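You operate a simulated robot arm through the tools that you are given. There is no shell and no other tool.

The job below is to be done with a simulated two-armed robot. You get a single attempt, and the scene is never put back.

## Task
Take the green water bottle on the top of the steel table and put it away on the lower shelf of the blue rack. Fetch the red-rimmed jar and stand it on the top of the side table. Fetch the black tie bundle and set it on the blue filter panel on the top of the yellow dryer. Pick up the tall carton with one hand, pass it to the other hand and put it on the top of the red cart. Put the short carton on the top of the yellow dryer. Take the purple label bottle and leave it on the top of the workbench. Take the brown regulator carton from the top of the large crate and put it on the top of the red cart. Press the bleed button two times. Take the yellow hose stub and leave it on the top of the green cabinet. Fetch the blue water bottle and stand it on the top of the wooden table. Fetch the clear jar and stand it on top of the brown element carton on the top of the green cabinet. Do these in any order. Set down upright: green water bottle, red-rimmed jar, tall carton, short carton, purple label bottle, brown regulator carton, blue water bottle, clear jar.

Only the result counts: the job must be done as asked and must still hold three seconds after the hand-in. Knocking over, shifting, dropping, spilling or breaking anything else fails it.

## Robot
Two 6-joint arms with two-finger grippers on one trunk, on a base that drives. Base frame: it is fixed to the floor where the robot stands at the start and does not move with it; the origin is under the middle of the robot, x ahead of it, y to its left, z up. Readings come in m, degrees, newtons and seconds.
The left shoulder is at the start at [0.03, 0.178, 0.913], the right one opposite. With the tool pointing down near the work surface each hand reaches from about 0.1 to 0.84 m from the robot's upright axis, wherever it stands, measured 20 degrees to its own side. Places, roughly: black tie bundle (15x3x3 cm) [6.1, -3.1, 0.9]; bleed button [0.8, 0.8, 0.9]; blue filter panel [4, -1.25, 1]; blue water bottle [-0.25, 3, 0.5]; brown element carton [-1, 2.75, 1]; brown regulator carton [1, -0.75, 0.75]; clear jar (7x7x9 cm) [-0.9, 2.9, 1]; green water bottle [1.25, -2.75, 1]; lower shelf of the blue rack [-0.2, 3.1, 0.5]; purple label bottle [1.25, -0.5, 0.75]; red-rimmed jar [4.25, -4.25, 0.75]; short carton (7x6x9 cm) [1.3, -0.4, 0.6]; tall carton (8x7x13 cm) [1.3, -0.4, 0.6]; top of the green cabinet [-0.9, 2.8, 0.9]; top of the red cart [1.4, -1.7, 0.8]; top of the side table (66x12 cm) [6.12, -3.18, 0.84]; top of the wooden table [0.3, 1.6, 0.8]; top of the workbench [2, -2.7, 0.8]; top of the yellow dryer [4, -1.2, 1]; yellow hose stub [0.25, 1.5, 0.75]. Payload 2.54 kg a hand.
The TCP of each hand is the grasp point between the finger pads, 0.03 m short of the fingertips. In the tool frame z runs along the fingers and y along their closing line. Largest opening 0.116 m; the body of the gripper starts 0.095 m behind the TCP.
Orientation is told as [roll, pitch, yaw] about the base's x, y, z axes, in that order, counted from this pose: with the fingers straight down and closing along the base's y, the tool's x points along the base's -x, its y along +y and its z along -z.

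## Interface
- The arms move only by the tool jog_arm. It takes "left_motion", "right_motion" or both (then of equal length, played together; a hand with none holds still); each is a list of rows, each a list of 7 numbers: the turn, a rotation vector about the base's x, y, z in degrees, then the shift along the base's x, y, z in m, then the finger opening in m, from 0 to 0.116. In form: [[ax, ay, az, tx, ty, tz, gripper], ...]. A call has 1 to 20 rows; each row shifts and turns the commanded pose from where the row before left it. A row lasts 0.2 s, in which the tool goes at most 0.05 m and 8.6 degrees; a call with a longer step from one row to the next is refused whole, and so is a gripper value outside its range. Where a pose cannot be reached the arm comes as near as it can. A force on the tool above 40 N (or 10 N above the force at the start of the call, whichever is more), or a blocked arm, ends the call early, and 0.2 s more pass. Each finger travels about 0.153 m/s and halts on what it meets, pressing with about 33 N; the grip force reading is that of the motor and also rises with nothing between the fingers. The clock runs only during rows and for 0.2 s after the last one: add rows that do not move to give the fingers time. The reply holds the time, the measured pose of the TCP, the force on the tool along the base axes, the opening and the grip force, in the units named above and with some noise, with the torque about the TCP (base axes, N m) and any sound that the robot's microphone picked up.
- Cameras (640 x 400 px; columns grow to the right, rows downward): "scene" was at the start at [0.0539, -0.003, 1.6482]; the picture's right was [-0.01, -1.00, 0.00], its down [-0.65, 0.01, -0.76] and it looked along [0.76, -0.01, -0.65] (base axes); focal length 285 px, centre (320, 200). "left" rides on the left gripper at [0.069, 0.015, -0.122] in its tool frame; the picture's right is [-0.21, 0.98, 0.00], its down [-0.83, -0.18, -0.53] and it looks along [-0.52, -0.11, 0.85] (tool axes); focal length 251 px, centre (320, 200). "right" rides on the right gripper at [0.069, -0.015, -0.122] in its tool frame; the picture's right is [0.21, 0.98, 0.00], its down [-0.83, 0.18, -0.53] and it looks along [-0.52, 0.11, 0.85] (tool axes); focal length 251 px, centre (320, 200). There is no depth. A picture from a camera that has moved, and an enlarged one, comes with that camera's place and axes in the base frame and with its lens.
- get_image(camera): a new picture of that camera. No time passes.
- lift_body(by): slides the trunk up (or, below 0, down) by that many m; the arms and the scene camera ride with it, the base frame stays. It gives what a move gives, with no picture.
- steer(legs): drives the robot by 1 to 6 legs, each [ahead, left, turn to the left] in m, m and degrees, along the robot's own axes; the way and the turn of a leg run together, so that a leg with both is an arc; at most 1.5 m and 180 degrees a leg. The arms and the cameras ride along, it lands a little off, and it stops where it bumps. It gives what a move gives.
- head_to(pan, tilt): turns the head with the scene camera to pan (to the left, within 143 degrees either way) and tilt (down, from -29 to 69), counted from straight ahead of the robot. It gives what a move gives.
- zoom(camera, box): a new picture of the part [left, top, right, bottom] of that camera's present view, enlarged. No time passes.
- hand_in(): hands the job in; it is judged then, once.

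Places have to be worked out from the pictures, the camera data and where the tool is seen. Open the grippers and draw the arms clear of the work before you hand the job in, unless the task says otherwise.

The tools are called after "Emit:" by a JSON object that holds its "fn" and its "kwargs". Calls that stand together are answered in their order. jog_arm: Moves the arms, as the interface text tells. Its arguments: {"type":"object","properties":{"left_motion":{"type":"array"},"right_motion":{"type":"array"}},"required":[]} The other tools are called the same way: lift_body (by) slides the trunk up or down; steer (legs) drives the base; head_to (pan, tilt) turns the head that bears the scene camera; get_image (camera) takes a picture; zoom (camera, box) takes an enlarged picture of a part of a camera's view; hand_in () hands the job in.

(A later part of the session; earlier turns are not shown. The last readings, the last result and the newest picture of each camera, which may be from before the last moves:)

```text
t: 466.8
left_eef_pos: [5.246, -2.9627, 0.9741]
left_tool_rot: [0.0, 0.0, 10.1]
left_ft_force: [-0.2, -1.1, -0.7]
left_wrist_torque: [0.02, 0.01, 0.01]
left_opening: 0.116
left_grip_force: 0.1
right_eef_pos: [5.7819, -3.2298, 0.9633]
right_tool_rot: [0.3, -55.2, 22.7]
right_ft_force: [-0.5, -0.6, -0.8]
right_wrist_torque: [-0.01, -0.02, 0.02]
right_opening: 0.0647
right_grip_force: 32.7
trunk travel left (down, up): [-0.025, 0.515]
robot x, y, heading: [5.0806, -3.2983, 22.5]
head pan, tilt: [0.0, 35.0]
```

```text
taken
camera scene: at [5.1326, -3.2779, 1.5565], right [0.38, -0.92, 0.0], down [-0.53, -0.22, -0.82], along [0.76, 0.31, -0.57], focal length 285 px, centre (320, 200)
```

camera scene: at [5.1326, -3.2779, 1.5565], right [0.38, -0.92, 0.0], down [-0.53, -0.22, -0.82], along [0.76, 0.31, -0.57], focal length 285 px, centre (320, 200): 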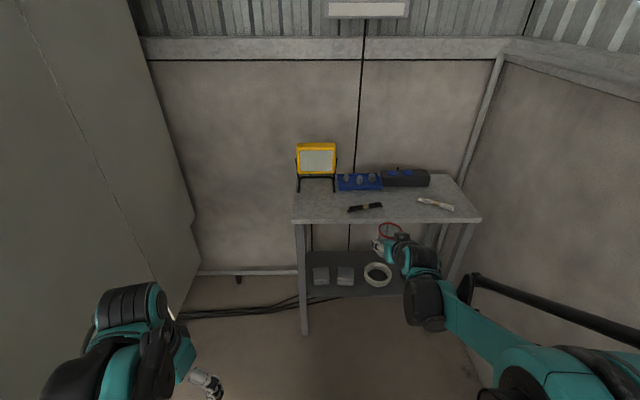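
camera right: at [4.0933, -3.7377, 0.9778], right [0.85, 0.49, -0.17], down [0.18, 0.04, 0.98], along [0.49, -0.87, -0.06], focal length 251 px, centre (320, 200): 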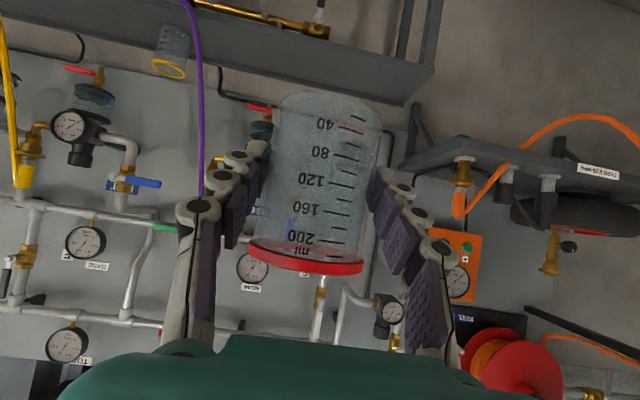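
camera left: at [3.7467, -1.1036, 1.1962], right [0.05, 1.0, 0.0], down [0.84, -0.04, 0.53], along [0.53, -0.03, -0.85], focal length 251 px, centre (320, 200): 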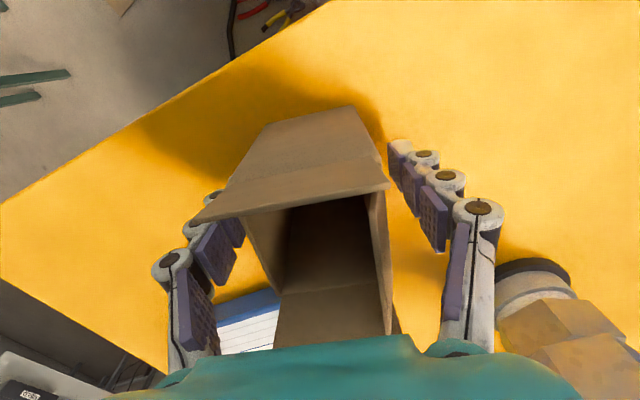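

The table's front strip and bundle positions are confirmed. I drive in so that the jar hangs over (6.13,-3.29).

Emit:
{"fn": "steer", "kwargs": {"legs": [[0.3, -0.188, 0]]}}

Emit:
{"fn": "head_to", "kwargs": {"pan": 0, "tilt": 45}}

Emit:
{"fn": "get_image", "kwargs": {"camera": "scene"}}

Emit:
{"fn": "zoom", "kwargs": {"camera": "scene", "box": [280, 130, 480, 260]}}

```text
t: 469.1
left_eef_pos: [5.5955, -3.0235, 0.9737]
left_tool_rot: [0.0, 0.1, 9.9]
left_ft_force: [-0.6, -0.4, -0.2]
left_wrist_torque: [-0.03, 0.02, -0.02]
left_opening: 0.116
left_grip_force: 0.0
right_eef_pos: [6.1313, -3.2921, 0.9651]
right_tool_rot: [0.3, -55.0, 22.6]
right_ft_force: [0.5, 0.2, 0.6]
right_wrist_torque: [0.01, -0.02, 0.02]
right_opening: 0.0649
right_grip_force: 32.7
trunk travel left (down, up): [-0.025, 0.515]
robot x, y, heading: [5.4287, -3.3581, 22.5]
head pan, tilt: [0.0, 35.0]
```

```text
t: 469.8
left_eef_pos: [5.5955, -3.0241, 0.9756]
left_tool_rot: [0.0, 0.0, 10.0]
left_ft_force: [-0.2, -0.3, 0.3]
left_wrist_torque: [0.0, 0.01, -0.01]
left_opening: 0.1162
left_grip_force: 0.1
right_eef_pos: [6.131, -3.2919, 0.9645]
right_tool_rot: [0.4, -55.1, 22.6]
right_ft_force: [-0.7, 0.4, -0.2]
right_wrist_torque: [-0.01, 0.0, 0.01]
right_opening: 0.0647
right_grip_force: 33.2
trunk travel left (down, up): [-0.025, 0.515]
robot x, y, heading: [5.4297, -3.3614, 22.2]
head pan, tilt: [0.0, 45.0]
```

```text
taken
camera scene: at [5.4738, -3.3403, 1.5417], right [0.38, -0.93, 0.0], down [-0.65, -0.27, -0.71], along [0.65, 0.27, -0.71], focal length 285 px, centre (320, 200)
```

scene: 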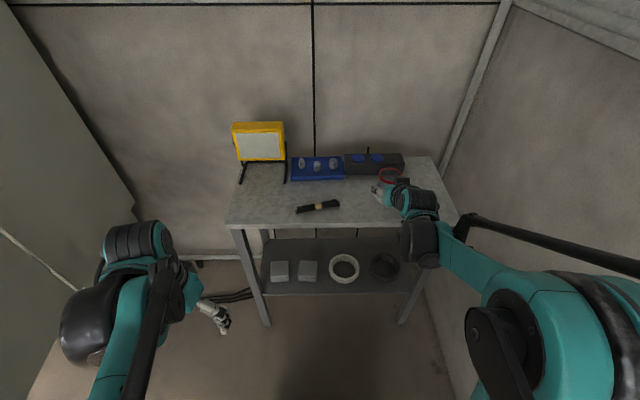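

```text
3.08 times, centred on (380, 195) of scene
camera zoom: at [5.4738, -3.3403, 1.5417], right [0.38, -0.93, 0.0], down [-0.65, -0.27, -0.71], along [0.65, 0.27, -0.71], focal length 876 px, centre (135, 215)
```

zoom: 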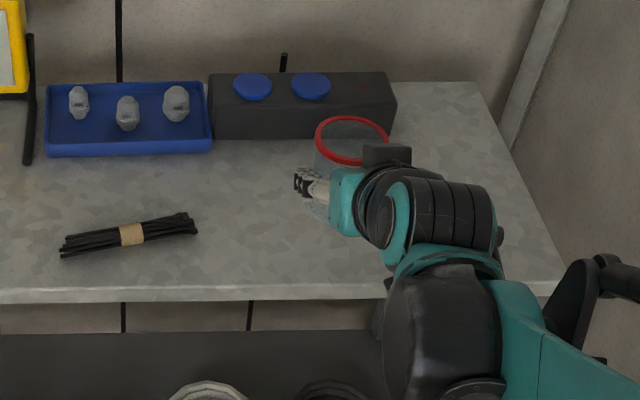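

I shift 2 cm further in and lower the jar to the table.

Emit:
{"fn": "jog_arm", "kwargs": {"right_motion": [[0, 0, 0, 0.0204, 0.0083, 0, 0.05], [0, 0, 0, 0, 0, -0.03, 0.05], [0, 0, 0, 0, 0, -0.025, 0.05], [0, 0, 0, 0, 0, -0.01, 0.05], [0, 0, 0, 0, 0, 0, 0.05]]}}

Emit:
{"fn": "zoom", "kwargs": {"camera": "scene", "box": [280, 130, 480, 260]}}

Emit:
{"fn": "get_image", "kwargs": {"camera": "right"}}

```text
t: 471.0
left_eef_pos: [5.5942, -3.0234, 0.9737]
left_tool_rot: [0.0, 0.1, 9.9]
left_ft_force: [0.2, -0.3, -0.5]
left_wrist_torque: [0.01, -0.04, -0.02]
left_opening: 0.1161
left_grip_force: 0.1
right_eef_pos: [6.1506, -3.2836, 0.9011]
right_tool_rot: [0.4, -55.1, 22.5]
right_ft_force: [0.3, -0.2, -0.8]
right_wrist_torque: [0.03, -0.03, -0.02]
right_opening: 0.0647
right_grip_force: 33.4
trunk travel left (down, up): [-0.025, 0.515]
robot x, y, heading: [5.4286, -3.3541, 22.1]
head pan, tilt: [0.0, 45.0]
```

```text
3.08 times, centred on (380, 195) of scene
camera zoom: at [5.4736, -3.3404, 1.5417], right [0.38, -0.93, 0.0], down [-0.65, -0.27, -0.71], along [0.65, 0.27, -0.71], focal length 876 px, centre (135, 215)
```

zoom: 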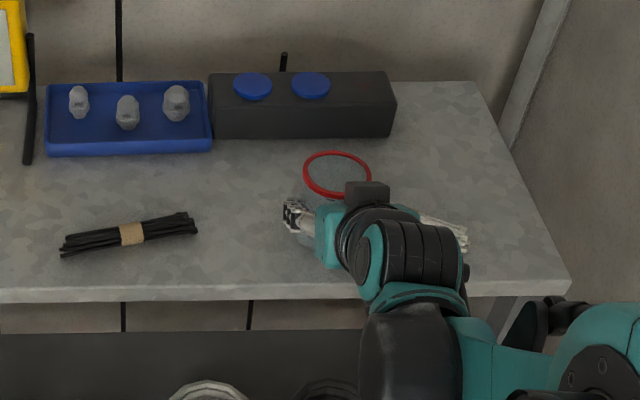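

```text
taken
camera right: at [6.0283, -3.3515, 0.9132], right [-0.49, 0.85, -0.17], down [-0.04, 0.18, 0.98], along [0.87, 0.49, -0.06], focal length 251 px, centre (320, 200)
```

right: 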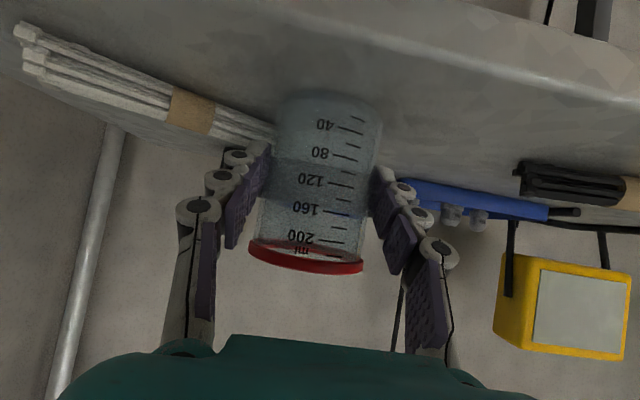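

The white bundle stays about 5 cm clear of the right finger. I lower the last centimetres.

Emit:
{"fn": "jog_arm", "kwargs": {"right_motion": [[0, 0, 0, 0, 0, -0.005, 0.05], [0, 0, 0, 0, 0, -0.004, 0.05], [0, 0, 0, 0, 0, -0.003, 0.05]]}}

```text
t: 471.8
left_eef_pos: [5.5921, -3.0227, 0.975]
left_tool_rot: [0.1, -0.1, 9.9]
left_ft_force: [-0.1, -0.9, -0.2]
left_wrist_torque: [0.02, 0.02, -0.02]
left_opening: 0.1162
left_grip_force: 0.1
right_eef_pos: [6.1495, -3.2834, 0.8901]
right_tool_rot: [0.1, -55.4, 22.4]
right_ft_force: [3.1, -1.9, 27.1]
right_wrist_torque: [0.07, -0.5, -0.06]
right_opening: 0.065
right_grip_force: 32.2
trunk travel left (down, up): [-0.025, 0.515]
robot x, y, heading: [5.4286, -3.3589, 22.2]
head pan, tilt: [0.0, 45.0]
```

Contact (27 N). I relieve 2 mm and open gently.

Emit:
{"fn": "jog_arm", "kwargs": {"right_motion": [[0, 0, 0, 0, 0, 0.002, 0.05], [0, 0, 0, 0, 0, 0, 0.065], [0, 0, 0, 0, 0, 0, 0.068], [0, 0, 0, 0, 0, 0, 0.078], [0, 0, 0, 0, 0, 0, 0.092], [0, 0, 0, 0, 0, 0, 0.092]]}}

Emit:
{"fn": "zoom", "kwargs": {"camera": "scene", "box": [280, 130, 480, 260]}}

Emit:
{"fn": "get_image", "kwargs": {"camera": "right"}}

```text
t: 473.2
left_eef_pos: [5.5953, -3.0227, 0.9746]
left_tool_rot: [0.0, 0.0, 9.8]
left_ft_force: [-0.2, 0.7, 0.3]
left_wrist_torque: [0.0, 0.0, -0.01]
left_opening: 0.116
left_grip_force: 0.1
right_eef_pos: [6.1513, -3.2846, 0.8896]
right_tool_rot: [0.4, -55.1, 22.5]
right_ft_force: [-0.2, -0.7, -0.6]
right_wrist_torque: [0.0, 0.0, 0.01]
right_opening: 0.092
right_grip_force: 0.0
trunk travel left (down, up): [-0.025, 0.515]
robot x, y, heading: [5.4276, -3.356, 22.3]
head pan, tilt: [0.0, 45.0]
```

```text
3.08 times, centred on (380, 195) of scene
camera zoom: at [5.4736, -3.3403, 1.5417], right [0.38, -0.93, 0.0], down [-0.65, -0.27, -0.71], along [0.65, 0.27, -0.71], focal length 876 px, centre (135, 215)
```

zoom: 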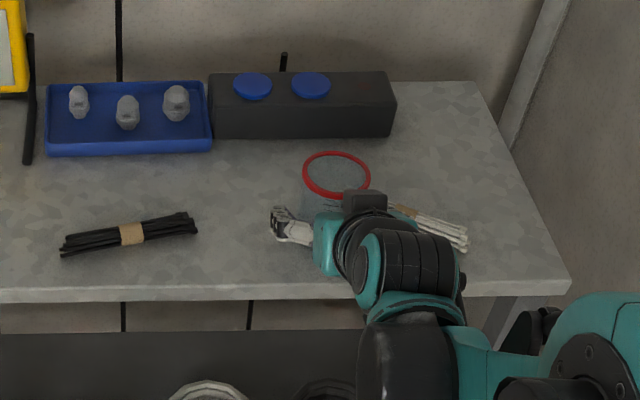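

```text
taken
camera right: at [6.0283, -3.3516, 0.903], right [-0.49, 0.85, -0.17], down [-0.04, 0.18, 0.98], along [0.87, 0.49, -0.06], focal length 251 px, centre (320, 200)
```

right: 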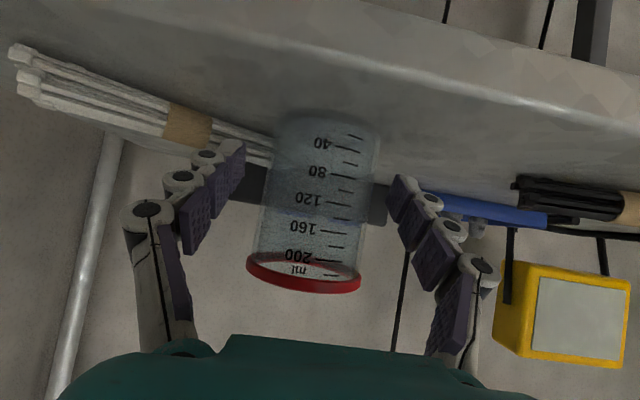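

The jar stands. I withdraw the right hand back and up.

Emit:
{"fn": "jog_arm", "kwargs": {"right_motion": [[0, 0, 0, -0.0278, -0.0114, 0.006, 0.092], [0, 0, 0, -0.0278, -0.0114, 0.01, 0.092], [0, 0, 0, -0.0278, -0.0114, 0.012, 0.1], [0, 0, 0, -0.0278, -0.0114, 0.012, 0.116], [0, 0, 0, -0.0278, -0.0114, 0.015, 0.116], [0, 0, 0, -0.0278, -0.0114, 0.02, 0.116], [0, 0, 0, -0.0278, -0.0114, 0.02, 0.116]]}}

Emit:
{"fn": "zoom", "kwargs": {"camera": "scene", "box": [260, 130, 480, 270]}}

```text
t: 474.8
left_eef_pos: [5.5934, -3.0239, 0.9751]
left_tool_rot: [0.0, 0.1, 9.9]
left_ft_force: [-0.4, -0.5, 0.4]
left_wrist_torque: [0.03, -0.03, -0.02]
left_opening: 0.1161
left_grip_force: 0.0
right_eef_pos: [5.9557, -3.3634, 0.9858]
right_tool_rot: [0.2, -55.0, 22.5]
right_ft_force: [-0.9, -0.1, 0.9]
right_wrist_torque: [0.01, -0.01, 0.02]
right_opening: 0.1158
right_grip_force: 0.1
trunk travel left (down, up): [-0.025, 0.515]
robot x, y, heading: [5.4252, -3.3572, 22.3]
head pan, tilt: [0.0, 45.0]
```

```text
2.86 times, centred on (370, 200) of scene
camera zoom: at [5.4721, -3.3408, 1.5417], right [0.38, -0.93, 0.0], down [-0.65, -0.27, -0.71], along [0.65, 0.27, -0.71], focal length 813 px, centre (177, 200)
```

zoom: 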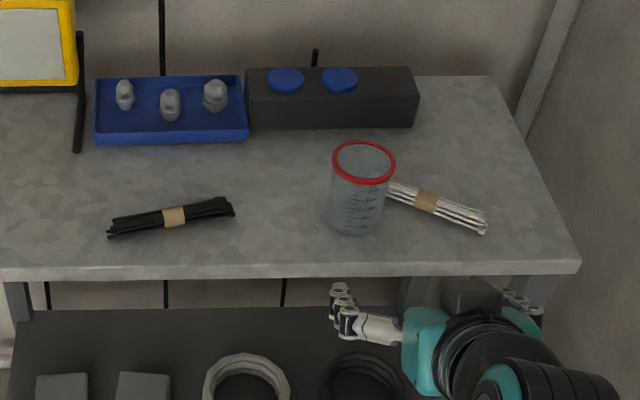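

The jar stands clear of the white bundle. For the tie bundle I will use the left hand; first I turn the right hand fingers-down and pull it close to the body.

Emit:
{"fn": "jog_arm", "kwargs": {"right_motion": [[-2.981, 7.27, 0, -0.018, -0.0075, 0.01, 0.116], [-2.981, 7.27, 0, -0.018, -0.0075, 0.01, 0.116], [-2.981, 7.27, 0, -0.018, -0.0075, 0.01, 0.116], [-2.981, 7.27, 0, -0.018, -0.0075, 0.01, 0.116], [-2.981, 7.27, 0, -0.018, -0.0075, 0.01, 0.116], [-2.981, 7.27, 0, -0.018, -0.0075, 0.01, 0.116], [-2.981, 7.27, 0, -0.018, -0.0075, 0.01, 0.116], [0, 0, 0, -0.03, -0.0123, 0, 0.116], [0, 0, 0, -0.03, -0.0123, 0, 0.116]]}}

Emit:
{"fn": "steer", "kwargs": {"legs": [[-0.05, 0.3, 0], [0, 0, -42]]}}

Emit:
{"fn": "head_to", "kwargs": {"pan": 20, "tilt": 45}}

Emit:
{"fn": "get_image", "kwargs": {"camera": "scene"}}

```text
t: 476.8
left_eef_pos: [5.5956, -3.0236, 0.9751]
left_tool_rot: [0.0, 0.0, 9.9]
left_ft_force: [0.1, 0.7, -0.8]
left_wrist_torque: [0.05, -0.02, 0.02]
left_opening: 0.116
left_grip_force: 0.0
right_eef_pos: [5.769, -3.4405, 1.0556]
right_tool_rot: [0.4, -0.1, 22.4]
right_ft_force: [-0.4, 0.8, -0.1]
right_wrist_torque: [-0.01, -0.04, -0.01]
right_opening: 0.1159
right_grip_force: 0.1
trunk travel left (down, up): [-0.025, 0.515]
robot x, y, heading: [5.4293, -3.3559, 22.6]
head pan, tilt: [0.0, 45.0]
```

```text
t: 480.8
left_eef_pos: [5.6173, -2.9633, 0.9746]
left_tool_rot: [-0.1, 0.0, -32.2]
left_ft_force: [0.2, -0.1, -0.3]
left_wrist_torque: [0.02, -0.01, 0.01]
left_opening: 0.116
left_grip_force: 0.1
right_eef_pos: [5.466, -3.3914, 1.0556]
right_tool_rot: [0.4, 0.0, -19.7]
right_ft_force: [-0.4, -0.2, 0.0]
right_wrist_torque: [0.01, 0.0, 0.01]
right_opening: 0.1157
right_grip_force: 0.1
trunk travel left (down, up): [-0.025, 0.515]
robot x, y, heading: [5.266, -3.0988, -19.8]
head pan, tilt: [0.0, 45.0]
```

```text
t: 481.6
left_eef_pos: [5.6163, -2.9635, 0.9753]
left_tool_rot: [0.0, 0.0, -32.3]
left_ft_force: [0.4, 0.6, -0.7]
left_wrist_torque: [0.0, 0.02, 0.01]
left_opening: 0.116
left_grip_force: 0.0
right_eef_pos: [5.4661, -3.3911, 1.0557]
right_tool_rot: [0.4, 0.0, -19.7]
right_ft_force: [0.3, -0.1, 0.3]
right_wrist_torque: [-0.01, 0.01, 0.0]
right_opening: 0.1159
right_grip_force: 0.0
trunk travel left (down, up): [-0.025, 0.515]
robot x, y, heading: [5.2702, -3.0995, -20.1]
head pan, tilt: [20.0, 45.0]
```

```text
taken
camera scene: at [5.3191, -3.0916, 1.5417], right [0.0, -1.0, 0.0], down [-0.71, 0.0, -0.71], along [0.71, 0.0, -0.71], focal length 285 px, centre (320, 200)
```

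scene: 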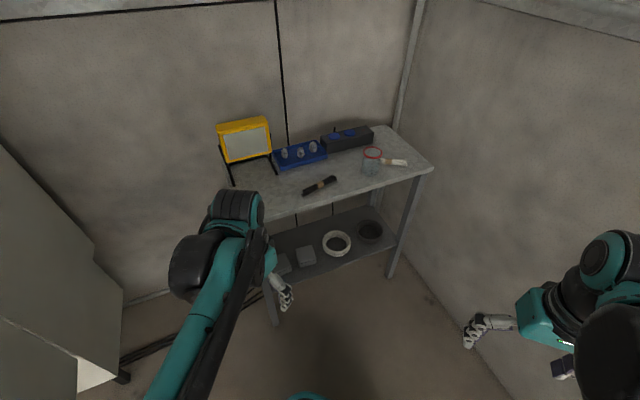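

The bundle is at r = 0.81 m; I drive 0.1 m closer, then bring the left hand over the bundle with its yaw aligned to -54.5°.

Emit:
{"fn": "steer", "kwargs": {"legs": [[0.1, 0, 0]]}}

Emit:
{"fn": "jog_arm", "kwargs": {"left_motion": [[0, 0, -7.4, 0.04, -0.008, 0.01, 0.09], [0, 0, -7.4, 0.04, -0.008, 0.01, 0.09], [0, 0, -7.4, 0.04, -0.008, 0.01, 0.09], [0, 0, 0, 0.04, -0.008, 0, 0.09], [0, 0, 0, 0.04, -0.008, 0, 0.09], [0, 0, 0, 0.04, -0.008, 0, 0.09], [0, 0, 0, 0.04, -0.008, 0, 0.09], [0, 0, 0, 0.04, -0.008, 0, 0.09], [0, 0, 0, 0, 0, 0, 0.09]]}}

Emit:
{"fn": "get_image", "kwargs": {"camera": "left"}}

Emit:
{"fn": "zoom", "kwargs": {"camera": "scene", "box": [220, 110, 440, 250]}}

```text
t: 482.8
left_eef_pos: [5.7115, -2.9981, 0.9735]
left_tool_rot: [0.0, 0.1, -32.2]
left_ft_force: [0.2, 0.2, -0.8]
left_wrist_torque: [0.01, 0.02, -0.02]
left_opening: 0.116
left_grip_force: 0.1
right_eef_pos: [5.5599, -3.4256, 1.0549]
right_tool_rot: [0.4, 0.0, -19.9]
right_ft_force: [0.2, -0.5, 0.2]
right_wrist_torque: [0.01, 0.06, 0.01]
right_opening: 0.1161
right_grip_force: 0.0
trunk travel left (down, up): [-0.025, 0.515]
robot x, y, heading: [5.3583, -3.1338, -19.8]
head pan, tilt: [20.0, 45.0]
```

```text
t: 484.8
left_eef_pos: [6.0285, -3.0611, 1.0049]
left_tool_rot: [0.0, 0.0, -54.4]
left_ft_force: [-0.7, -0.4, -0.4]
left_wrist_torque: [-0.01, 0.0, 0.05]
left_opening: 0.0901
left_grip_force: 0.1
right_eef_pos: [5.5581, -3.424, 1.0534]
right_tool_rot: [0.4, -0.1, -19.8]
right_ft_force: [-0.7, -0.2, 0.1]
right_wrist_torque: [0.01, -0.01, -0.02]
right_opening: 0.116
right_grip_force: 0.1
trunk travel left (down, up): [-0.025, 0.515]
robot x, y, heading: [5.3574, -3.1377, -20.0]
head pan, tilt: [20.0, 45.0]
```

```text
taken
camera left: at [6.003, -2.9969, 1.1283], right [0.92, 0.39, 0.0], down [0.33, -0.78, 0.53], along [0.21, -0.49, -0.85], focal length 251 px, centre (320, 200)
```

left: 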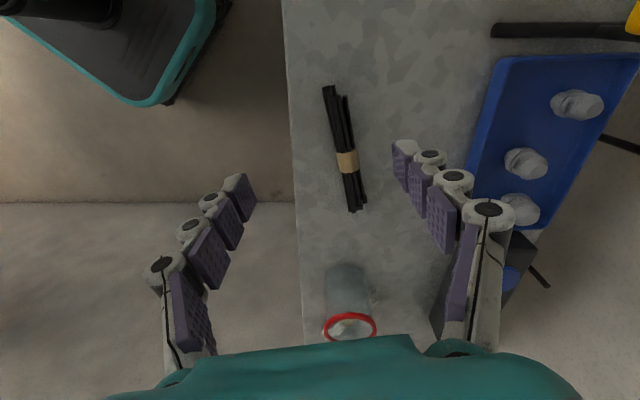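

```text
2.86 times, centred on (330, 180) of scene
camera zoom: at [5.4123, -3.1254, 1.5417], right [0.0, -1.0, 0.0], down [-0.71, 0.0, -0.71], along [0.71, 0.0, -0.71], focal length 813 px, centre (291, 257)
```

zoom: 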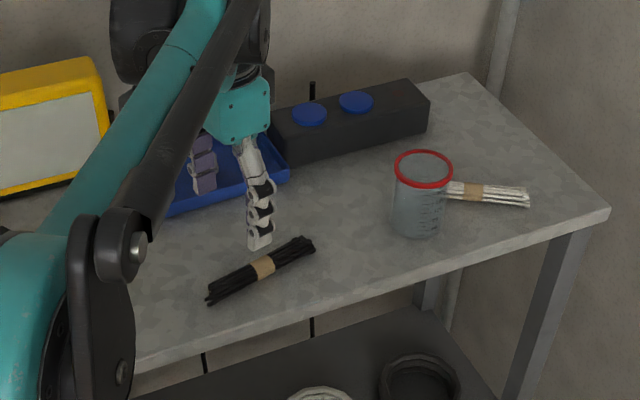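

The bundle's centre is at about (6.072,-3.086), its axis 3.5° off the hand's. I align, centre and descend to 2 cm above grasp height.

Emit:
{"fn": "jog_arm", "kwargs": {"left_motion": [[0, 0, 3.5, 0.022, -0.0125, 0, 0.075], [0, 0, 0, 0.0215, -0.0125, 0, 0.075], [0, 0, 0, 0, 0, -0.04, 0.075], [0, 0, 0, 0, 0, -0.04, 0.075], [0, 0, 0, 0, 0, 0, 0.075]]}}

Emit:
{"fn": "get_image", "kwargs": {"camera": "left"}}

Emit:
{"fn": "zoom", "kwargs": {"camera": "scene", "box": [220, 110, 440, 250]}}

```text
t: 486.0
left_eef_pos: [6.0742, -3.0875, 0.9241]
left_tool_rot: [0.1, 0.0, -50.9]
left_ft_force: [-0.3, -0.1, -0.6]
left_wrist_torque: [-0.01, 0.01, -0.02]
left_opening: 0.075
left_grip_force: 0.1
right_eef_pos: [5.5585, -3.4247, 1.0547]
right_tool_rot: [0.4, -0.1, -19.8]
right_ft_force: [0.6, 0.1, -0.6]
right_wrist_torque: [0.0, 0.0, -0.02]
right_opening: 0.1159
right_grip_force: 0.1
trunk travel left (down, up): [-0.025, 0.515]
robot x, y, heading: [5.36, -3.1349, -19.7]
head pan, tilt: [20.0, 45.0]
```

```text
taken
camera left: at [6.0442, -3.0241, 1.0477], right [0.89, 0.45, 0.0], down [0.38, -0.76, 0.53], along [0.24, -0.48, -0.85], focal length 251 px, centre (320, 200)
```

left: 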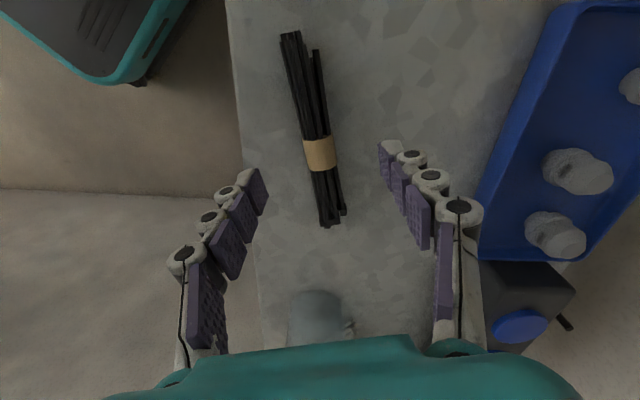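

```text
2.86 times, centred on (330, 180) of scene
camera zoom: at [5.4128, -3.1255, 1.5417], right [0.0, -1.0, 0.0], down [-0.71, 0.0, -0.71], along [0.71, 0.0, -0.71], focal length 813 px, centre (291, 257)
```

zoom: 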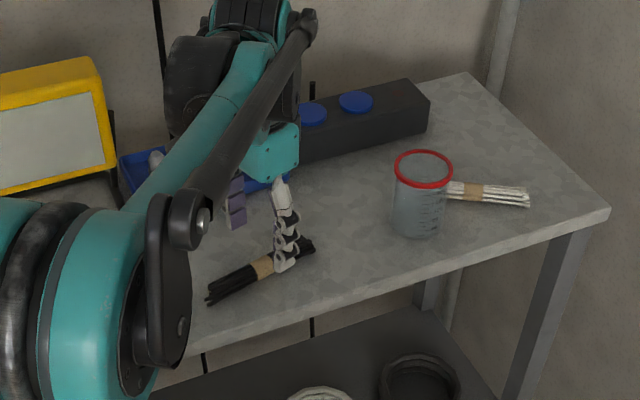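

Perfectly centred and aligned. I descend slowly to z 0.878 and close on the bundle.

Emit:
{"fn": "jog_arm", "kwargs": {"left_motion": [[0, 0, 0, 0, 0, -0.025, 0.075], [0, 0, 0, 0, 0, -0.015, 0.075], [0, 0, 0, 0, 0, -0.006, 0.075], [0, 0, 0, 0, 0, 0, 0.075]]}}

```text
t: 487.0
left_eef_pos: [6.0743, -3.0873, 0.8777]
left_tool_rot: [0.1, 0.0, -50.9]
left_ft_force: [0.8, -0.2, -0.2]
left_wrist_torque: [-0.03, -0.02, 0.01]
left_opening: 0.0752
left_grip_force: 0.1
right_eef_pos: [5.5601, -3.4247, 1.0548]
right_tool_rot: [0.5, -0.2, -19.8]
right_ft_force: [0.1, 0.0, 0.0]
right_wrist_torque: [0.0, -0.04, 0.02]
right_opening: 0.1162
right_grip_force: 0.1
trunk travel left (down, up): [-0.025, 0.515]
robot x, y, heading: [5.3654, -3.1366, -20.0]
head pan, tilt: [20.0, 45.0]
```

Emit:
{"fn": "jog_arm", "kwargs": {"left_motion": [[0, 0, 0, 0, 0, 0, 0.05], [0, 0, 0, 0, 0, 0, 0.035], [0, 0, 0, 0, 0, 0, 0.02], [0, 0, 0, 0, 0, 0, 0.01], [0, 0, 0, 0, 0, 0, 0.01]]}}

Emit:
{"fn": "get_image", "kwargs": {"camera": "left"}}

Emit:
{"fn": "zoom", "kwargs": {"camera": "scene", "box": [220, 110, 440, 250]}}

```text
t: 488.2
left_eef_pos: [6.0723, -3.0874, 0.8794]
left_tool_rot: [0.1, 0.1, -51.0]
left_ft_force: [-4.1, -2.5, 14.9]
left_wrist_torque: [-0.16, 0.19, 0.05]
left_opening: 0.0229
left_grip_force: 32.6
right_eef_pos: [5.558, -3.4252, 1.0555]
right_tool_rot: [0.5, -0.1, -19.8]
right_ft_force: [-0.6, -0.4, 0.4]
right_wrist_torque: [0.04, 0.0, 0.03]
right_opening: 0.116
right_grip_force: 0.0
trunk travel left (down, up): [-0.025, 0.515]
robot x, y, heading: [5.3634, -3.1322, -20.1]
head pan, tilt: [20.0, 45.0]
```

```text
taken
camera left: at [6.0424, -3.0251, 1.0027], right [0.89, 0.45, 0.0], down [0.38, -0.76, 0.53], along [0.24, -0.48, -0.85], focal length 251 px, centre (320, 200)
```

left: 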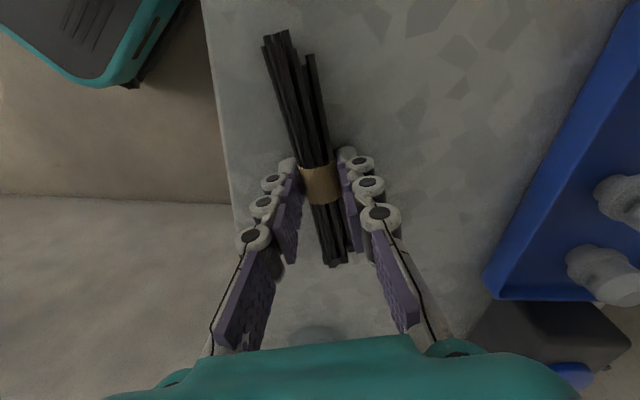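

```text
2.86 times, centred on (330, 180) of scene
camera zoom: at [5.4108, -3.1261, 1.5418], right [0.0, -1.0, 0.0], down [-0.71, 0.0, -0.71], along [0.71, 0.0, -0.71], focal length 813 px, centre (291, 257)
```

zoom: 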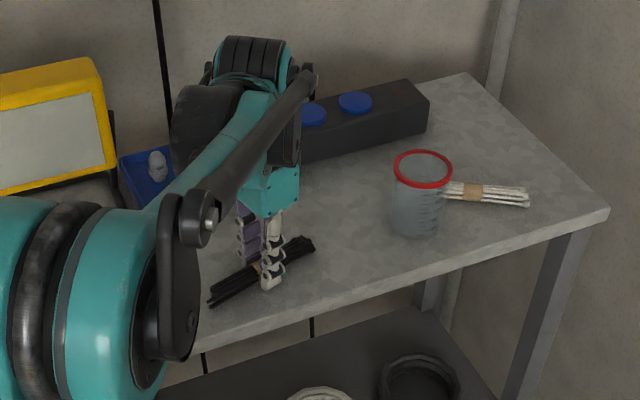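

Gripped (23 mm). I lift the bundle.

Emit:
{"fn": "jog_arm", "kwargs": {"left_motion": [[0, 0, 0, 0, 0, 0.01, 0.01], [0, 0, 0, 0, 0, 0.03, 0.01], [0, 0, 0, 0, 0, 0.04, 0.01], [0, 0, 0, 0, 0, 0.045, 0.01], [0, 0, 0, 0, 0, 0.045, 0.01], [0, 0, 0, 0, 0, 0, 0.01]]}}

Emit:
{"fn": "get_image", "kwargs": {"camera": "left"}}

Emit:
{"fn": "get_image", "kwargs": {"camera": "scene"}}

```text
t: 489.6
left_eef_pos: [6.0737, -3.0869, 1.0495]
left_tool_rot: [0.1, 0.0, -50.9]
left_ft_force: [-0.1, -0.4, -0.8]
left_wrist_torque: [0.01, 0.0, 0.01]
left_opening: 0.0228
left_grip_force: 33.1
right_eef_pos: [5.5596, -3.4243, 1.0553]
right_tool_rot: [0.5, -0.1, -20.0]
right_ft_force: [0.3, 0.3, 0.5]
right_wrist_torque: [-0.01, -0.02, -0.01]
right_opening: 0.1162
right_grip_force: 0.0
trunk travel left (down, up): [-0.025, 0.515]
robot x, y, heading: [5.3594, -3.1314, -19.7]
head pan, tilt: [20.0, 45.0]
```

```text
taken
camera left: at [6.044, -3.025, 1.1727], right [0.89, 0.45, 0.0], down [0.38, -0.76, 0.53], along [0.24, -0.48, -0.85], focal length 251 px, centre (320, 200)
```

left: 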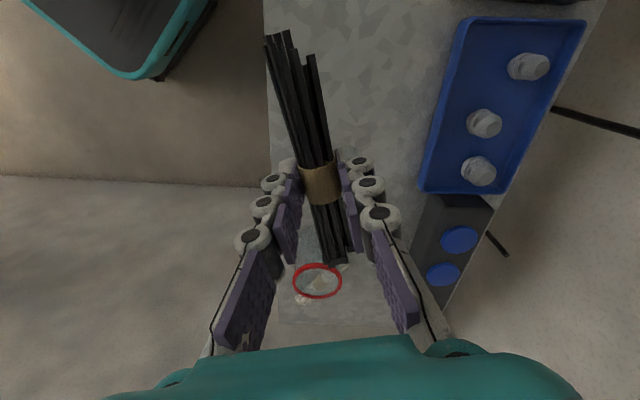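

```text
taken
camera scene: at [5.4133, -3.1254, 1.5416], right [0.0, -1.0, 0.0], down [-0.71, 0.0, -0.71], along [0.71, 0.0, -0.71], focal length 285 px, centre (320, 200)
```

scene: 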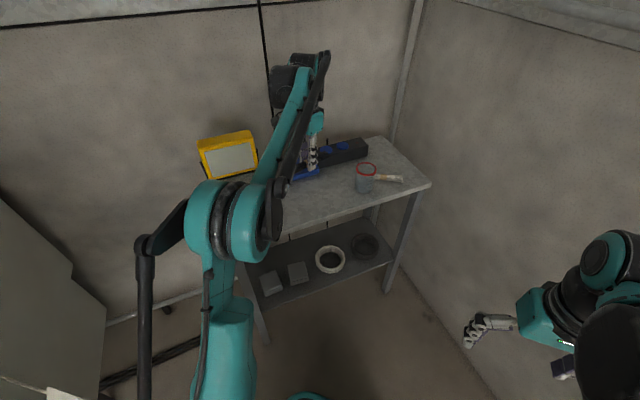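

The bundle is lifted. I draw it in, turn to heading 22° and reverse out the same way I came, past wheel shelf and door edge.

Emit:
{"fn": "jog_arm", "kwargs": {"left_motion": [[0, 0, 0, -0.038, 0.0135, 0.01, 0.01], [0, 0, 0, -0.038, 0.0135, 0.01, 0.01], [0, 0, 0, -0.038, 0.0135, 0.01, 0.01], [0, 0, 0, -0.038, 0.0135, 0.01, 0.01], [0, 0, 0, -0.038, 0.0135, 0.01, 0.01], [0, 0, 0, -0.02, 0.007, 0, 0.01]]}}

Emit:
{"fn": "steer", "kwargs": {"legs": [[0, 0, 42], [-0.32, -0.04, 0], [-0.45, 0.2, 0]]}}

Emit:
{"fn": "get_image", "kwargs": {"camera": "left"}}

```text
t: 491.0
left_eef_pos: [5.863, -3.0116, 1.0998]
left_tool_rot: [0.1, 0.0, -50.9]
left_ft_force: [0.3, 0.2, -0.1]
left_wrist_torque: [-0.04, -0.03, -0.01]
left_opening: 0.0228
left_grip_force: 32.8
right_eef_pos: [5.5594, -3.4259, 1.0549]
right_tool_rot: [0.4, -0.2, -19.9]
right_ft_force: [-0.6, -0.3, 0.1]
right_wrist_torque: [0.0, -0.03, -0.01]
right_opening: 0.1161
right_grip_force: 0.1
trunk travel left (down, up): [-0.025, 0.515]
robot x, y, heading: [5.3613, -3.1356, -20.0]
head pan, tilt: [20.0, 45.0]
```

```text
t: 497.6
left_eef_pos: [4.878, -2.8516, 1.0982]
left_tool_rot: [0.0, 0.0, -8.8]
left_ft_force: [0.0, 0.7, -0.6]
left_wrist_torque: [0.02, -0.04, 0.0]
left_opening: 0.0228
left_grip_force: 33.0
right_eef_pos: [4.9304, -3.3609, 1.0559]
right_tool_rot: [0.5, -0.1, 22.4]
right_ft_force: [0.7, -0.8, 0.5]
right_wrist_torque: [0.01, 0.0, -0.01]
right_opening: 0.1158
right_grip_force: 0.0
trunk travel left (down, up): [-0.025, 0.515]
robot x, y, heading: [4.5845, -3.2796, 22.5]
head pan, tilt: [20.0, 45.0]
```

```text
taken
camera left: at [4.8134, -2.8273, 1.222], right [0.36, 0.93, 0.0], down [0.79, -0.31, 0.53], along [0.5, -0.19, -0.85], focal length 251 px, centre (320, 200)
```

left: 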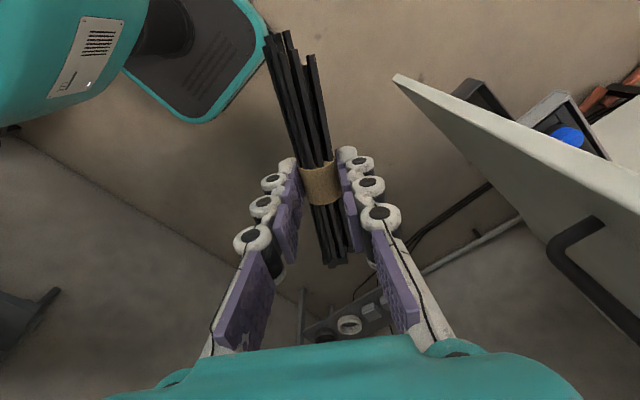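

Clear of the door. I continue reversing to the aisle and turn to face up the aisle.

Emit:
{"fn": "steer", "kwargs": {"legs": [[-0.45, 0.2, 0], [-0.85, 0.05, 0], [0, 0, 90]]}}

Emit:
{"fn": "head_to", "kwargs": {"pan": 0, "tilt": 35}}

Emit:
{"fn": "get_image", "kwargs": {"camera": "scene"}}

```text
t: 508.5
left_eef_pos: [2.8555, -3.2612, 1.0984]
left_tool_rot: [0.0, 0.1, 81.7]
left_ft_force: [0.7, -0.6, -0.5]
left_wrist_torque: [0.01, 0.02, -0.05]
left_opening: 0.0226
left_grip_force: 32.8
right_eef_pos: [3.3654, -3.2073, 1.0555]
right_tool_rot: [0.4, -0.1, 112.9]
right_ft_force: [-0.4, 0.2, -0.9]
right_wrist_torque: [0.04, 0.01, -0.01]
right_opening: 0.116
right_grip_force: 0.1
trunk travel left (down, up): [-0.025, 0.515]
robot x, y, heading: [3.2851, -3.5488, 112.7]
head pan, tilt: [20.0, 45.0]
```

```text
t: 509.3
left_eef_pos: [2.856, -3.2622, 1.0993]
left_tool_rot: [0.0, 0.0, 81.6]
left_ft_force: [-0.1, 0.2, -0.1]
left_wrist_torque: [0.0, 0.0, 0.0]
left_opening: 0.0226
left_grip_force: 33.0
right_eef_pos: [3.3659, -3.2064, 1.0542]
right_tool_rot: [0.4, -0.2, 112.9]
right_ft_force: [0.6, -0.6, -0.2]
right_wrist_torque: [-0.02, 0.0, 0.03]
right_opening: 0.1164
right_grip_force: 0.0
trunk travel left (down, up): [-0.025, 0.515]
robot x, y, heading: [3.285, -3.5492, 112.8]
head pan, tilt: [0.0, 35.0]
```

```text
taken
camera scene: at [3.2621, -3.4976, 1.5565], right [0.92, 0.39, 0.0], down [0.22, -0.53, -0.82], along [-0.32, 0.75, -0.57], focal length 285 px, centre (320, 200)
```

scene: 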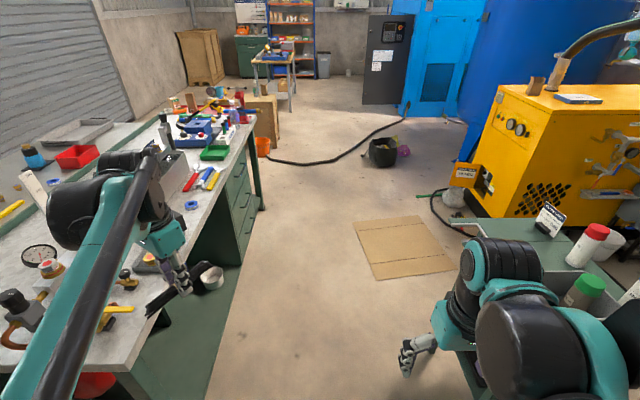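

The way up the aisle is clear. I raise the trunk 0.25 m for clearance and drive up the aisle, then turn right toward the dryer.

Emit:
{"fn": "lift_body", "kwargs": {"by": 0.25}}

Emit:
{"fn": "steer", "kwargs": {"legs": [[1.3, -0.1, 0], [0.5, 0, 0]]}}

Emit:
{"fn": "get_image", "kwargs": {"camera": "scene"}}

```text
t: 511.9
left_eef_pos: [2.8561, -3.2618, 1.3493]
left_tool_rot: [0.1, 0.0, 81.7]
left_ft_force: [0.1, -0.5, -1.2]
left_wrist_torque: [-0.02, -0.01, -0.02]
left_opening: 0.0225
left_grip_force: 32.7
right_eef_pos: [3.3645, -3.207, 1.3046]
right_tool_rot: [0.4, -0.1, 112.9]
right_ft_force: [0.0, 0.7, -0.4]
right_wrist_torque: [0.0, 0.0, 0.01]
right_opening: 0.1162
right_grip_force: 0.2
trunk travel left (down, up): [-0.275, 0.265]
robot x, y, heading: [3.2864, -3.5535, 112.7]
head pan, tilt: [0.0, 35.0]
```

```text
t: 521.0
left_eef_pos: [2.2327, -1.5627, 1.3489]
left_tool_rot: [-0.1, 0.0, 82.2]
left_ft_force: [0.3, 0.2, -0.3]
left_wrist_torque: [-0.08, -0.05, 0.01]
left_opening: 0.0229
left_grip_force: 32.9
right_eef_pos: [2.7405, -1.4992, 1.3057]
right_tool_rot: [0.4, -0.2, 113.5]
right_ft_force: [-0.8, -0.7, -0.1]
right_wrist_torque: [0.0, -0.03, -0.01]
right_opening: 0.116
right_grip_force: 0.2
trunk travel left (down, up): [-0.275, 0.265]
robot x, y, heading: [2.6664, -1.8442, 113.4]
head pan, tilt: [0.0, 35.0]
```

```text
taken
camera scene: at [2.6411, -1.7927, 1.8065], right [0.92, 0.4, 0.0], down [0.23, -0.53, -0.82], along [-0.33, 0.75, -0.57], focal length 285 px, centre (320, 200)
```

scene: 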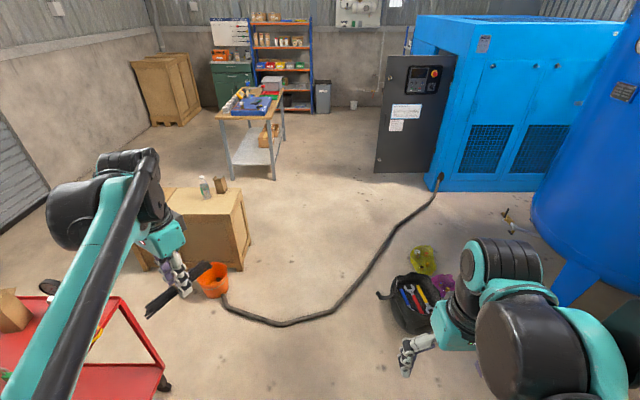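

I turn right to face the dryer, raise the trunk another 0.1 m and approach on the line right of the pliers.

Emit:
{"fn": "steer", "kwargs": {"legs": [[0, 0, -91.3], [0.5, -0.19, 0]]}}

Emit:
{"fn": "lift_body", "kwargs": {"by": 0.1}}

Emit:
{"fn": "head_to", "kwargs": {"pan": 15, "tilt": 40}}

Emit:
{"fn": "get_image", "kwargs": {"camera": "scene"}}

```text
t: 528.0
left_eef_pos: [3.4963, -1.4129, 1.3493]
left_tool_rot: [-0.1, 0.0, -9.3]
left_ft_force: [-1.3, -0.1, 0.2]
left_wrist_torque: [-0.01, 0.04, 0.0]
left_opening: 0.0227
left_grip_force: 33.5
right_eef_pos: [3.5437, -1.9236, 1.3053]
right_tool_rot: [0.4, -0.1, 21.8]
right_ft_force: [-0.2, 0.3, 0.2]
right_wrist_torque: [-0.02, 0.02, 0.0]
right_opening: 0.1159
right_grip_force: 0.0
trunk travel left (down, up): [-0.275, 0.265]
robot x, y, heading: [3.2019, -1.8382, 21.7]
head pan, tilt: [0.0, 35.0]
```

```text
t: 529.3
left_eef_pos: [3.4962, -1.4121, 1.4491]
left_tool_rot: [0.0, -0.1, -9.2]
left_ft_force: [0.1, 0.2, -0.4]
left_wrist_torque: [-0.01, 0.0, -0.01]
left_opening: 0.0228
left_grip_force: 33.4
right_eef_pos: [3.5444, -1.9227, 1.4047]
right_tool_rot: [0.3, -0.1, 21.9]
right_ft_force: [0.5, -0.7, -0.1]
right_wrist_torque: [-0.01, 0.01, -0.04]
right_opening: 0.1157
right_grip_force: 0.1
trunk travel left (down, up): [-0.375, 0.165]
robot x, y, heading: [3.2028, -1.8414, 21.7]
head pan, tilt: [0.0, 35.0]
```

```text
t: 530.1
left_eef_pos: [3.4965, -1.4119, 1.4488]
left_tool_rot: [0.0, -0.1, -9.2]
left_ft_force: [0.4, 1.0, -1.2]
left_wrist_torque: [-0.01, 0.0, 0.01]
left_opening: 0.0227
left_grip_force: 33.5
right_eef_pos: [3.5433, -1.9225, 1.4053]
right_tool_rot: [0.4, -0.1, 21.9]
right_ft_force: [0.4, 0.5, -0.5]
right_wrist_torque: [0.0, 0.02, 0.01]
right_opening: 0.1159
right_grip_force: 0.0
trunk travel left (down, up): [-0.375, 0.165]
robot x, y, heading: [3.2008, -1.8355, 21.8]
head pan, tilt: [15.0, 40.0]
```

```text
taken
camera scene: at [3.241, -1.799, 1.899], right [0.6, -0.8, 0.0], down [-0.52, -0.38, -0.77], along [0.61, 0.46, -0.64], focal length 285 px, centre (320, 200)
```

scene: 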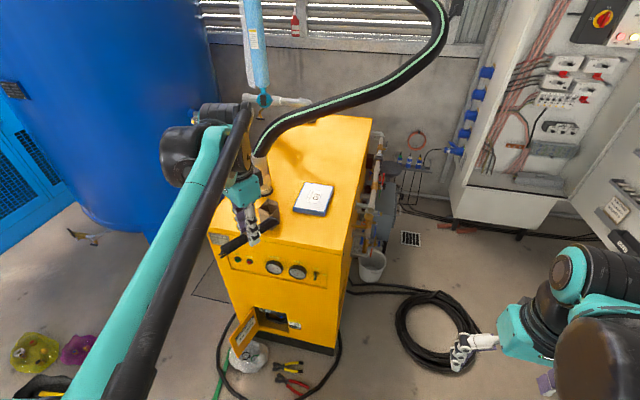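

Pliers stay about 10 cm left of my base line. I drive the last 0.26 m.

Emit:
{"fn": "steer", "kwargs": {"legs": [[0.263, 0, 0]]}}

Emit:
{"fn": "head_to", "kwargs": {"pan": 15, "tilt": 50}}

Emit:
{"fn": "get_image", "kwargs": {"camera": "scene"}}

Emit:
{"fn": "zoom", "kwargs": {"camera": "scene", "box": [220, 100, 400, 220]}}

```text
t: 532.0
left_eef_pos: [3.7422, -1.3135, 1.4491]
left_tool_rot: [0.0, 0.0, -9.3]
left_ft_force: [0.0, 0.2, -0.5]
left_wrist_torque: [-0.01, 0.01, 0.02]
left_opening: 0.0228
left_grip_force: 32.7
right_eef_pos: [3.7904, -1.8233, 1.4048]
right_tool_rot: [0.4, -0.1, 21.8]
right_ft_force: [-0.1, 0.9, 0.6]
right_wrist_torque: [0.01, 0.01, -0.02]
right_opening: 0.1158
right_grip_force: 0.1
trunk travel left (down, up): [-0.375, 0.165]
robot x, y, heading: [3.4459, -1.7397, 22.0]
head pan, tilt: [15.0, 40.0]
```

```text
t: 532.7
left_eef_pos: [3.7442, -1.3133, 1.4472]
left_tool_rot: [0.1, 0.0, -9.3]
left_ft_force: [-0.3, -0.3, -0.1]
left_wrist_torque: [0.01, 0.05, -0.01]
left_opening: 0.0226
left_grip_force: 33.2
right_eef_pos: [3.7918, -1.823, 1.405]
right_tool_rot: [0.4, -0.1, 21.9]
right_ft_force: [0.0, -0.4, 0.6]
right_wrist_torque: [0.0, 0.01, -0.04]
right_opening: 0.1161
right_grip_force: 0.1
trunk travel left (down, up): [-0.375, 0.165]
robot x, y, heading: [3.4511, -1.7354, 21.8]
head pan, tilt: [15.0, 50.0]
```

```text
taken
camera scene: at [3.4824, -1.7047, 1.8848], right [0.6, -0.8, 0.0], down [-0.61, -0.46, -0.64], along [0.51, 0.39, -0.77], focal length 285 px, centre (320, 200)
```

scene: 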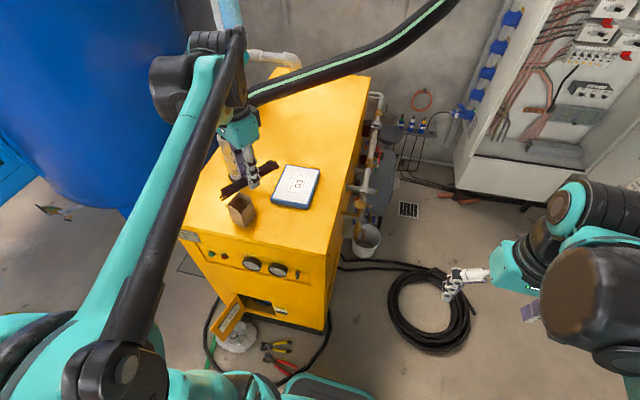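

```text
3.33 times, centred on (310, 160) of scene
camera zoom: at [3.4824, -1.7047, 1.8848], right [0.6, -0.8, 0.0], down [-0.61, -0.46, -0.64], along [0.51, 0.39, -0.77], focal length 949 px, centre (353, 333)
```

zoom: 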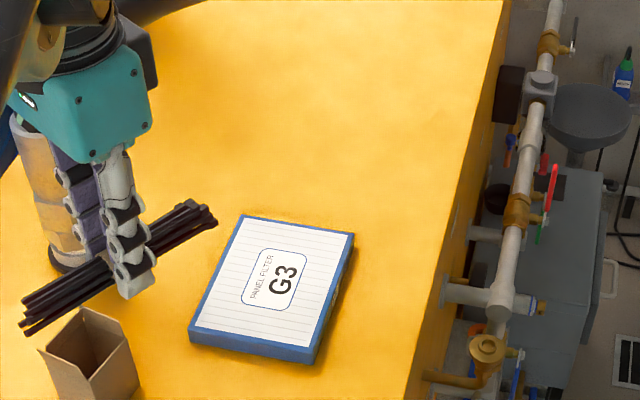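

Panel: centre (4.058,-1.155), 14.5×20 cm, long axis az 24°. I move the bundle over it, yawing +33.6° so it lies along the panel, staying high.

Emit:
{"fn": "jog_arm", "kwargs": {"left_motion": [[0, 0, 8.4, 0.0376, 0.0189, 0, 0.01], [0, 0, 8.4, 0.0376, 0.0189, 0, 0.01], [0, 0, 8.4, 0.0376, 0.0189, 0, 0.01], [0, 0, 8.4, 0.0376, 0.0189, 0, 0.01], [0, 0, 0, 0.0376, 0.0189, 0, 0.01], [0, 0, 0, 0.0376, 0.0189, 0, 0.01], [0, 0, 0, 0, 0, -0.04, 0.01], [0, 0, 0, 0, 0, -0.04, 0.01], [0, 0, 0, 0, 0, 0, 0.01]]}}

Emit:
{"fn": "get_image", "kwargs": {"camera": "scene"}}

Emit:
{"fn": "get_image", "kwargs": {"camera": "left"}}

```text
t: 534.7
left_eef_pos: [3.9685, -1.2001, 1.3684]
left_tool_rot: [-0.1, 0.1, 24.3]
left_ft_force: [0.3, 1.0, -0.8]
left_wrist_torque: [0.01, 0.0, -0.05]
left_opening: 0.0226
left_grip_force: 32.5
right_eef_pos: [3.7913, -1.8235, 1.4047]
right_tool_rot: [0.5, -0.1, 21.9]
right_ft_force: [0.3, -0.1, 0.6]
right_wrist_torque: [0.01, -0.01, -0.01]
right_opening: 0.1162
right_grip_force: 0.0
trunk travel left (down, up): [-0.375, 0.165]
robot x, y, heading: [3.4496, -1.7406, 21.6]
head pan, tilt: [15.0, 50.0]
```

```text
taken
camera scene: at [3.4821, -1.7046, 1.8848], right [0.6, -0.8, 0.0], down [-0.61, -0.46, -0.64], along [0.51, 0.38, -0.77], focal length 285 px, centre (320, 200)
```

scene: 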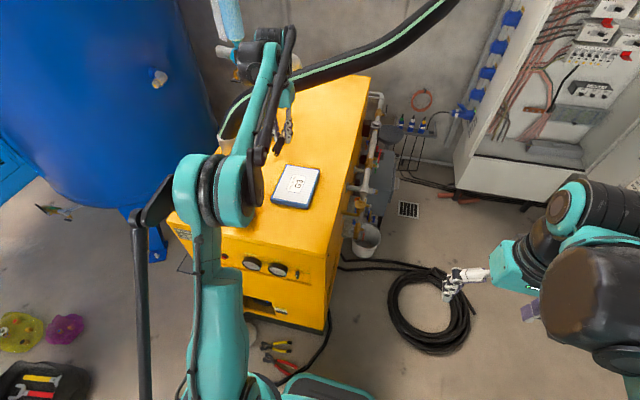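

```text
taken
camera left: at [3.9015, -1.2159, 1.4917], right [-0.21, 0.98, 0.0], down [0.83, 0.17, 0.53], along [0.52, 0.11, -0.85], focal length 251 px, centre (320, 200)
```

left: 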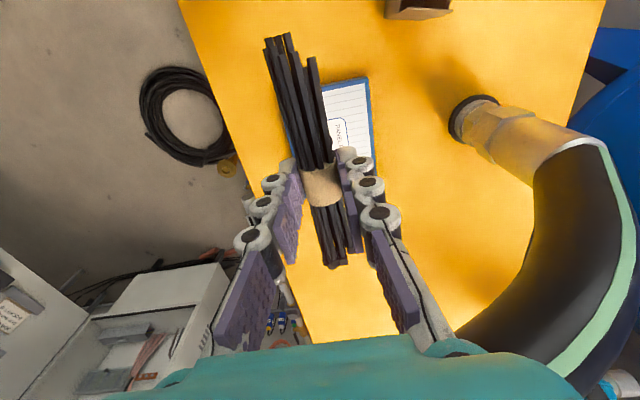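

The hose passes about 0.2 m left of the panel; the hand keeps clear. I complete the move over the panel and descend partway.

Emit:
{"fn": "jog_arm", "kwargs": {"left_motion": [[0, 0, 0, 0.0383, 0.019, 0, 0.01], [0, 0, 0, 0.0383, 0.019, -0.01, 0.01], [0, 0, 0, 0, 0, -0.045, 0.01], [0, 0, 0, 0, 0, -0.045, 0.01], [0, 0, 0, 0, 0, -0.045, 0.01], [0, 0, 0, 0, 0, 0, 0.01]]}}

Emit:
{"fn": "get_image", "kwargs": {"camera": "left"}}

Emit:
{"fn": "zoom", "kwargs": {"camera": "scene", "box": [200, 90, 380, 210]}}

```text
t: 536.1
left_eef_pos: [4.0236, -1.1771, 1.2198]
left_tool_rot: [0.1, 0.0, 24.3]
left_ft_force: [0.8, -0.1, -1.4]
left_wrist_torque: [-0.03, -0.03, 0.04]
left_opening: 0.0227
left_grip_force: 33.0
left hand out of reach, approached as far as the arm can: row 2
right_eef_pos: [3.7897, -1.8241, 1.4054]
right_tool_rot: [0.5, -0.1, 21.9]
right_ft_force: [0.2, -0.4, -0.5]
right_wrist_torque: [0.01, -0.01, 0.02]
right_opening: 0.116
right_grip_force: 0.0
trunk travel left (down, up): [-0.375, 0.165]
robot x, y, heading: [3.4442, -1.737, 21.8]
head pan, tilt: [15.0, 50.0]
```

```text
taken
camera left: at [3.9557, -1.1927, 1.3432], right [-0.21, 0.98, 0.0], down [0.83, 0.17, 0.53], along [0.52, 0.11, -0.85], focal length 251 px, centre (320, 200)
```

left: 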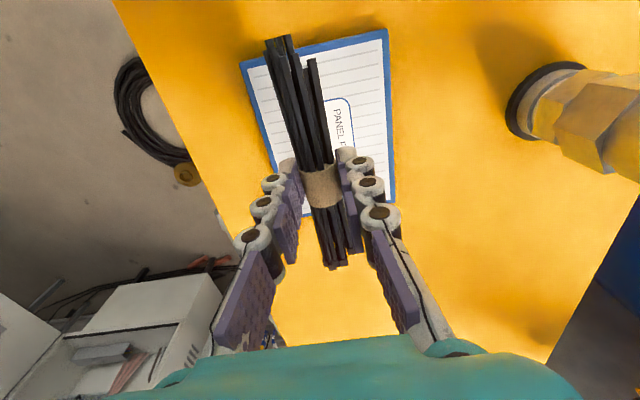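

```text
3.33 times, centred on (290, 150) of scene
camera zoom: at [3.4815, -1.7055, 1.8848], right [0.6, -0.8, 0.0], down [-0.61, -0.46, -0.64], along [0.51, 0.39, -0.77], focal length 949 px, centre (420, 367)
```

zoom: 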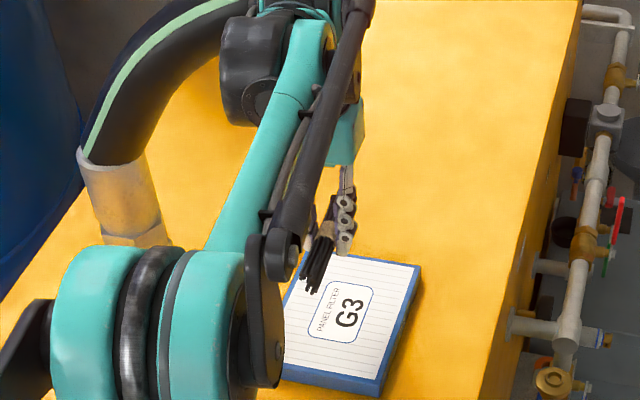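

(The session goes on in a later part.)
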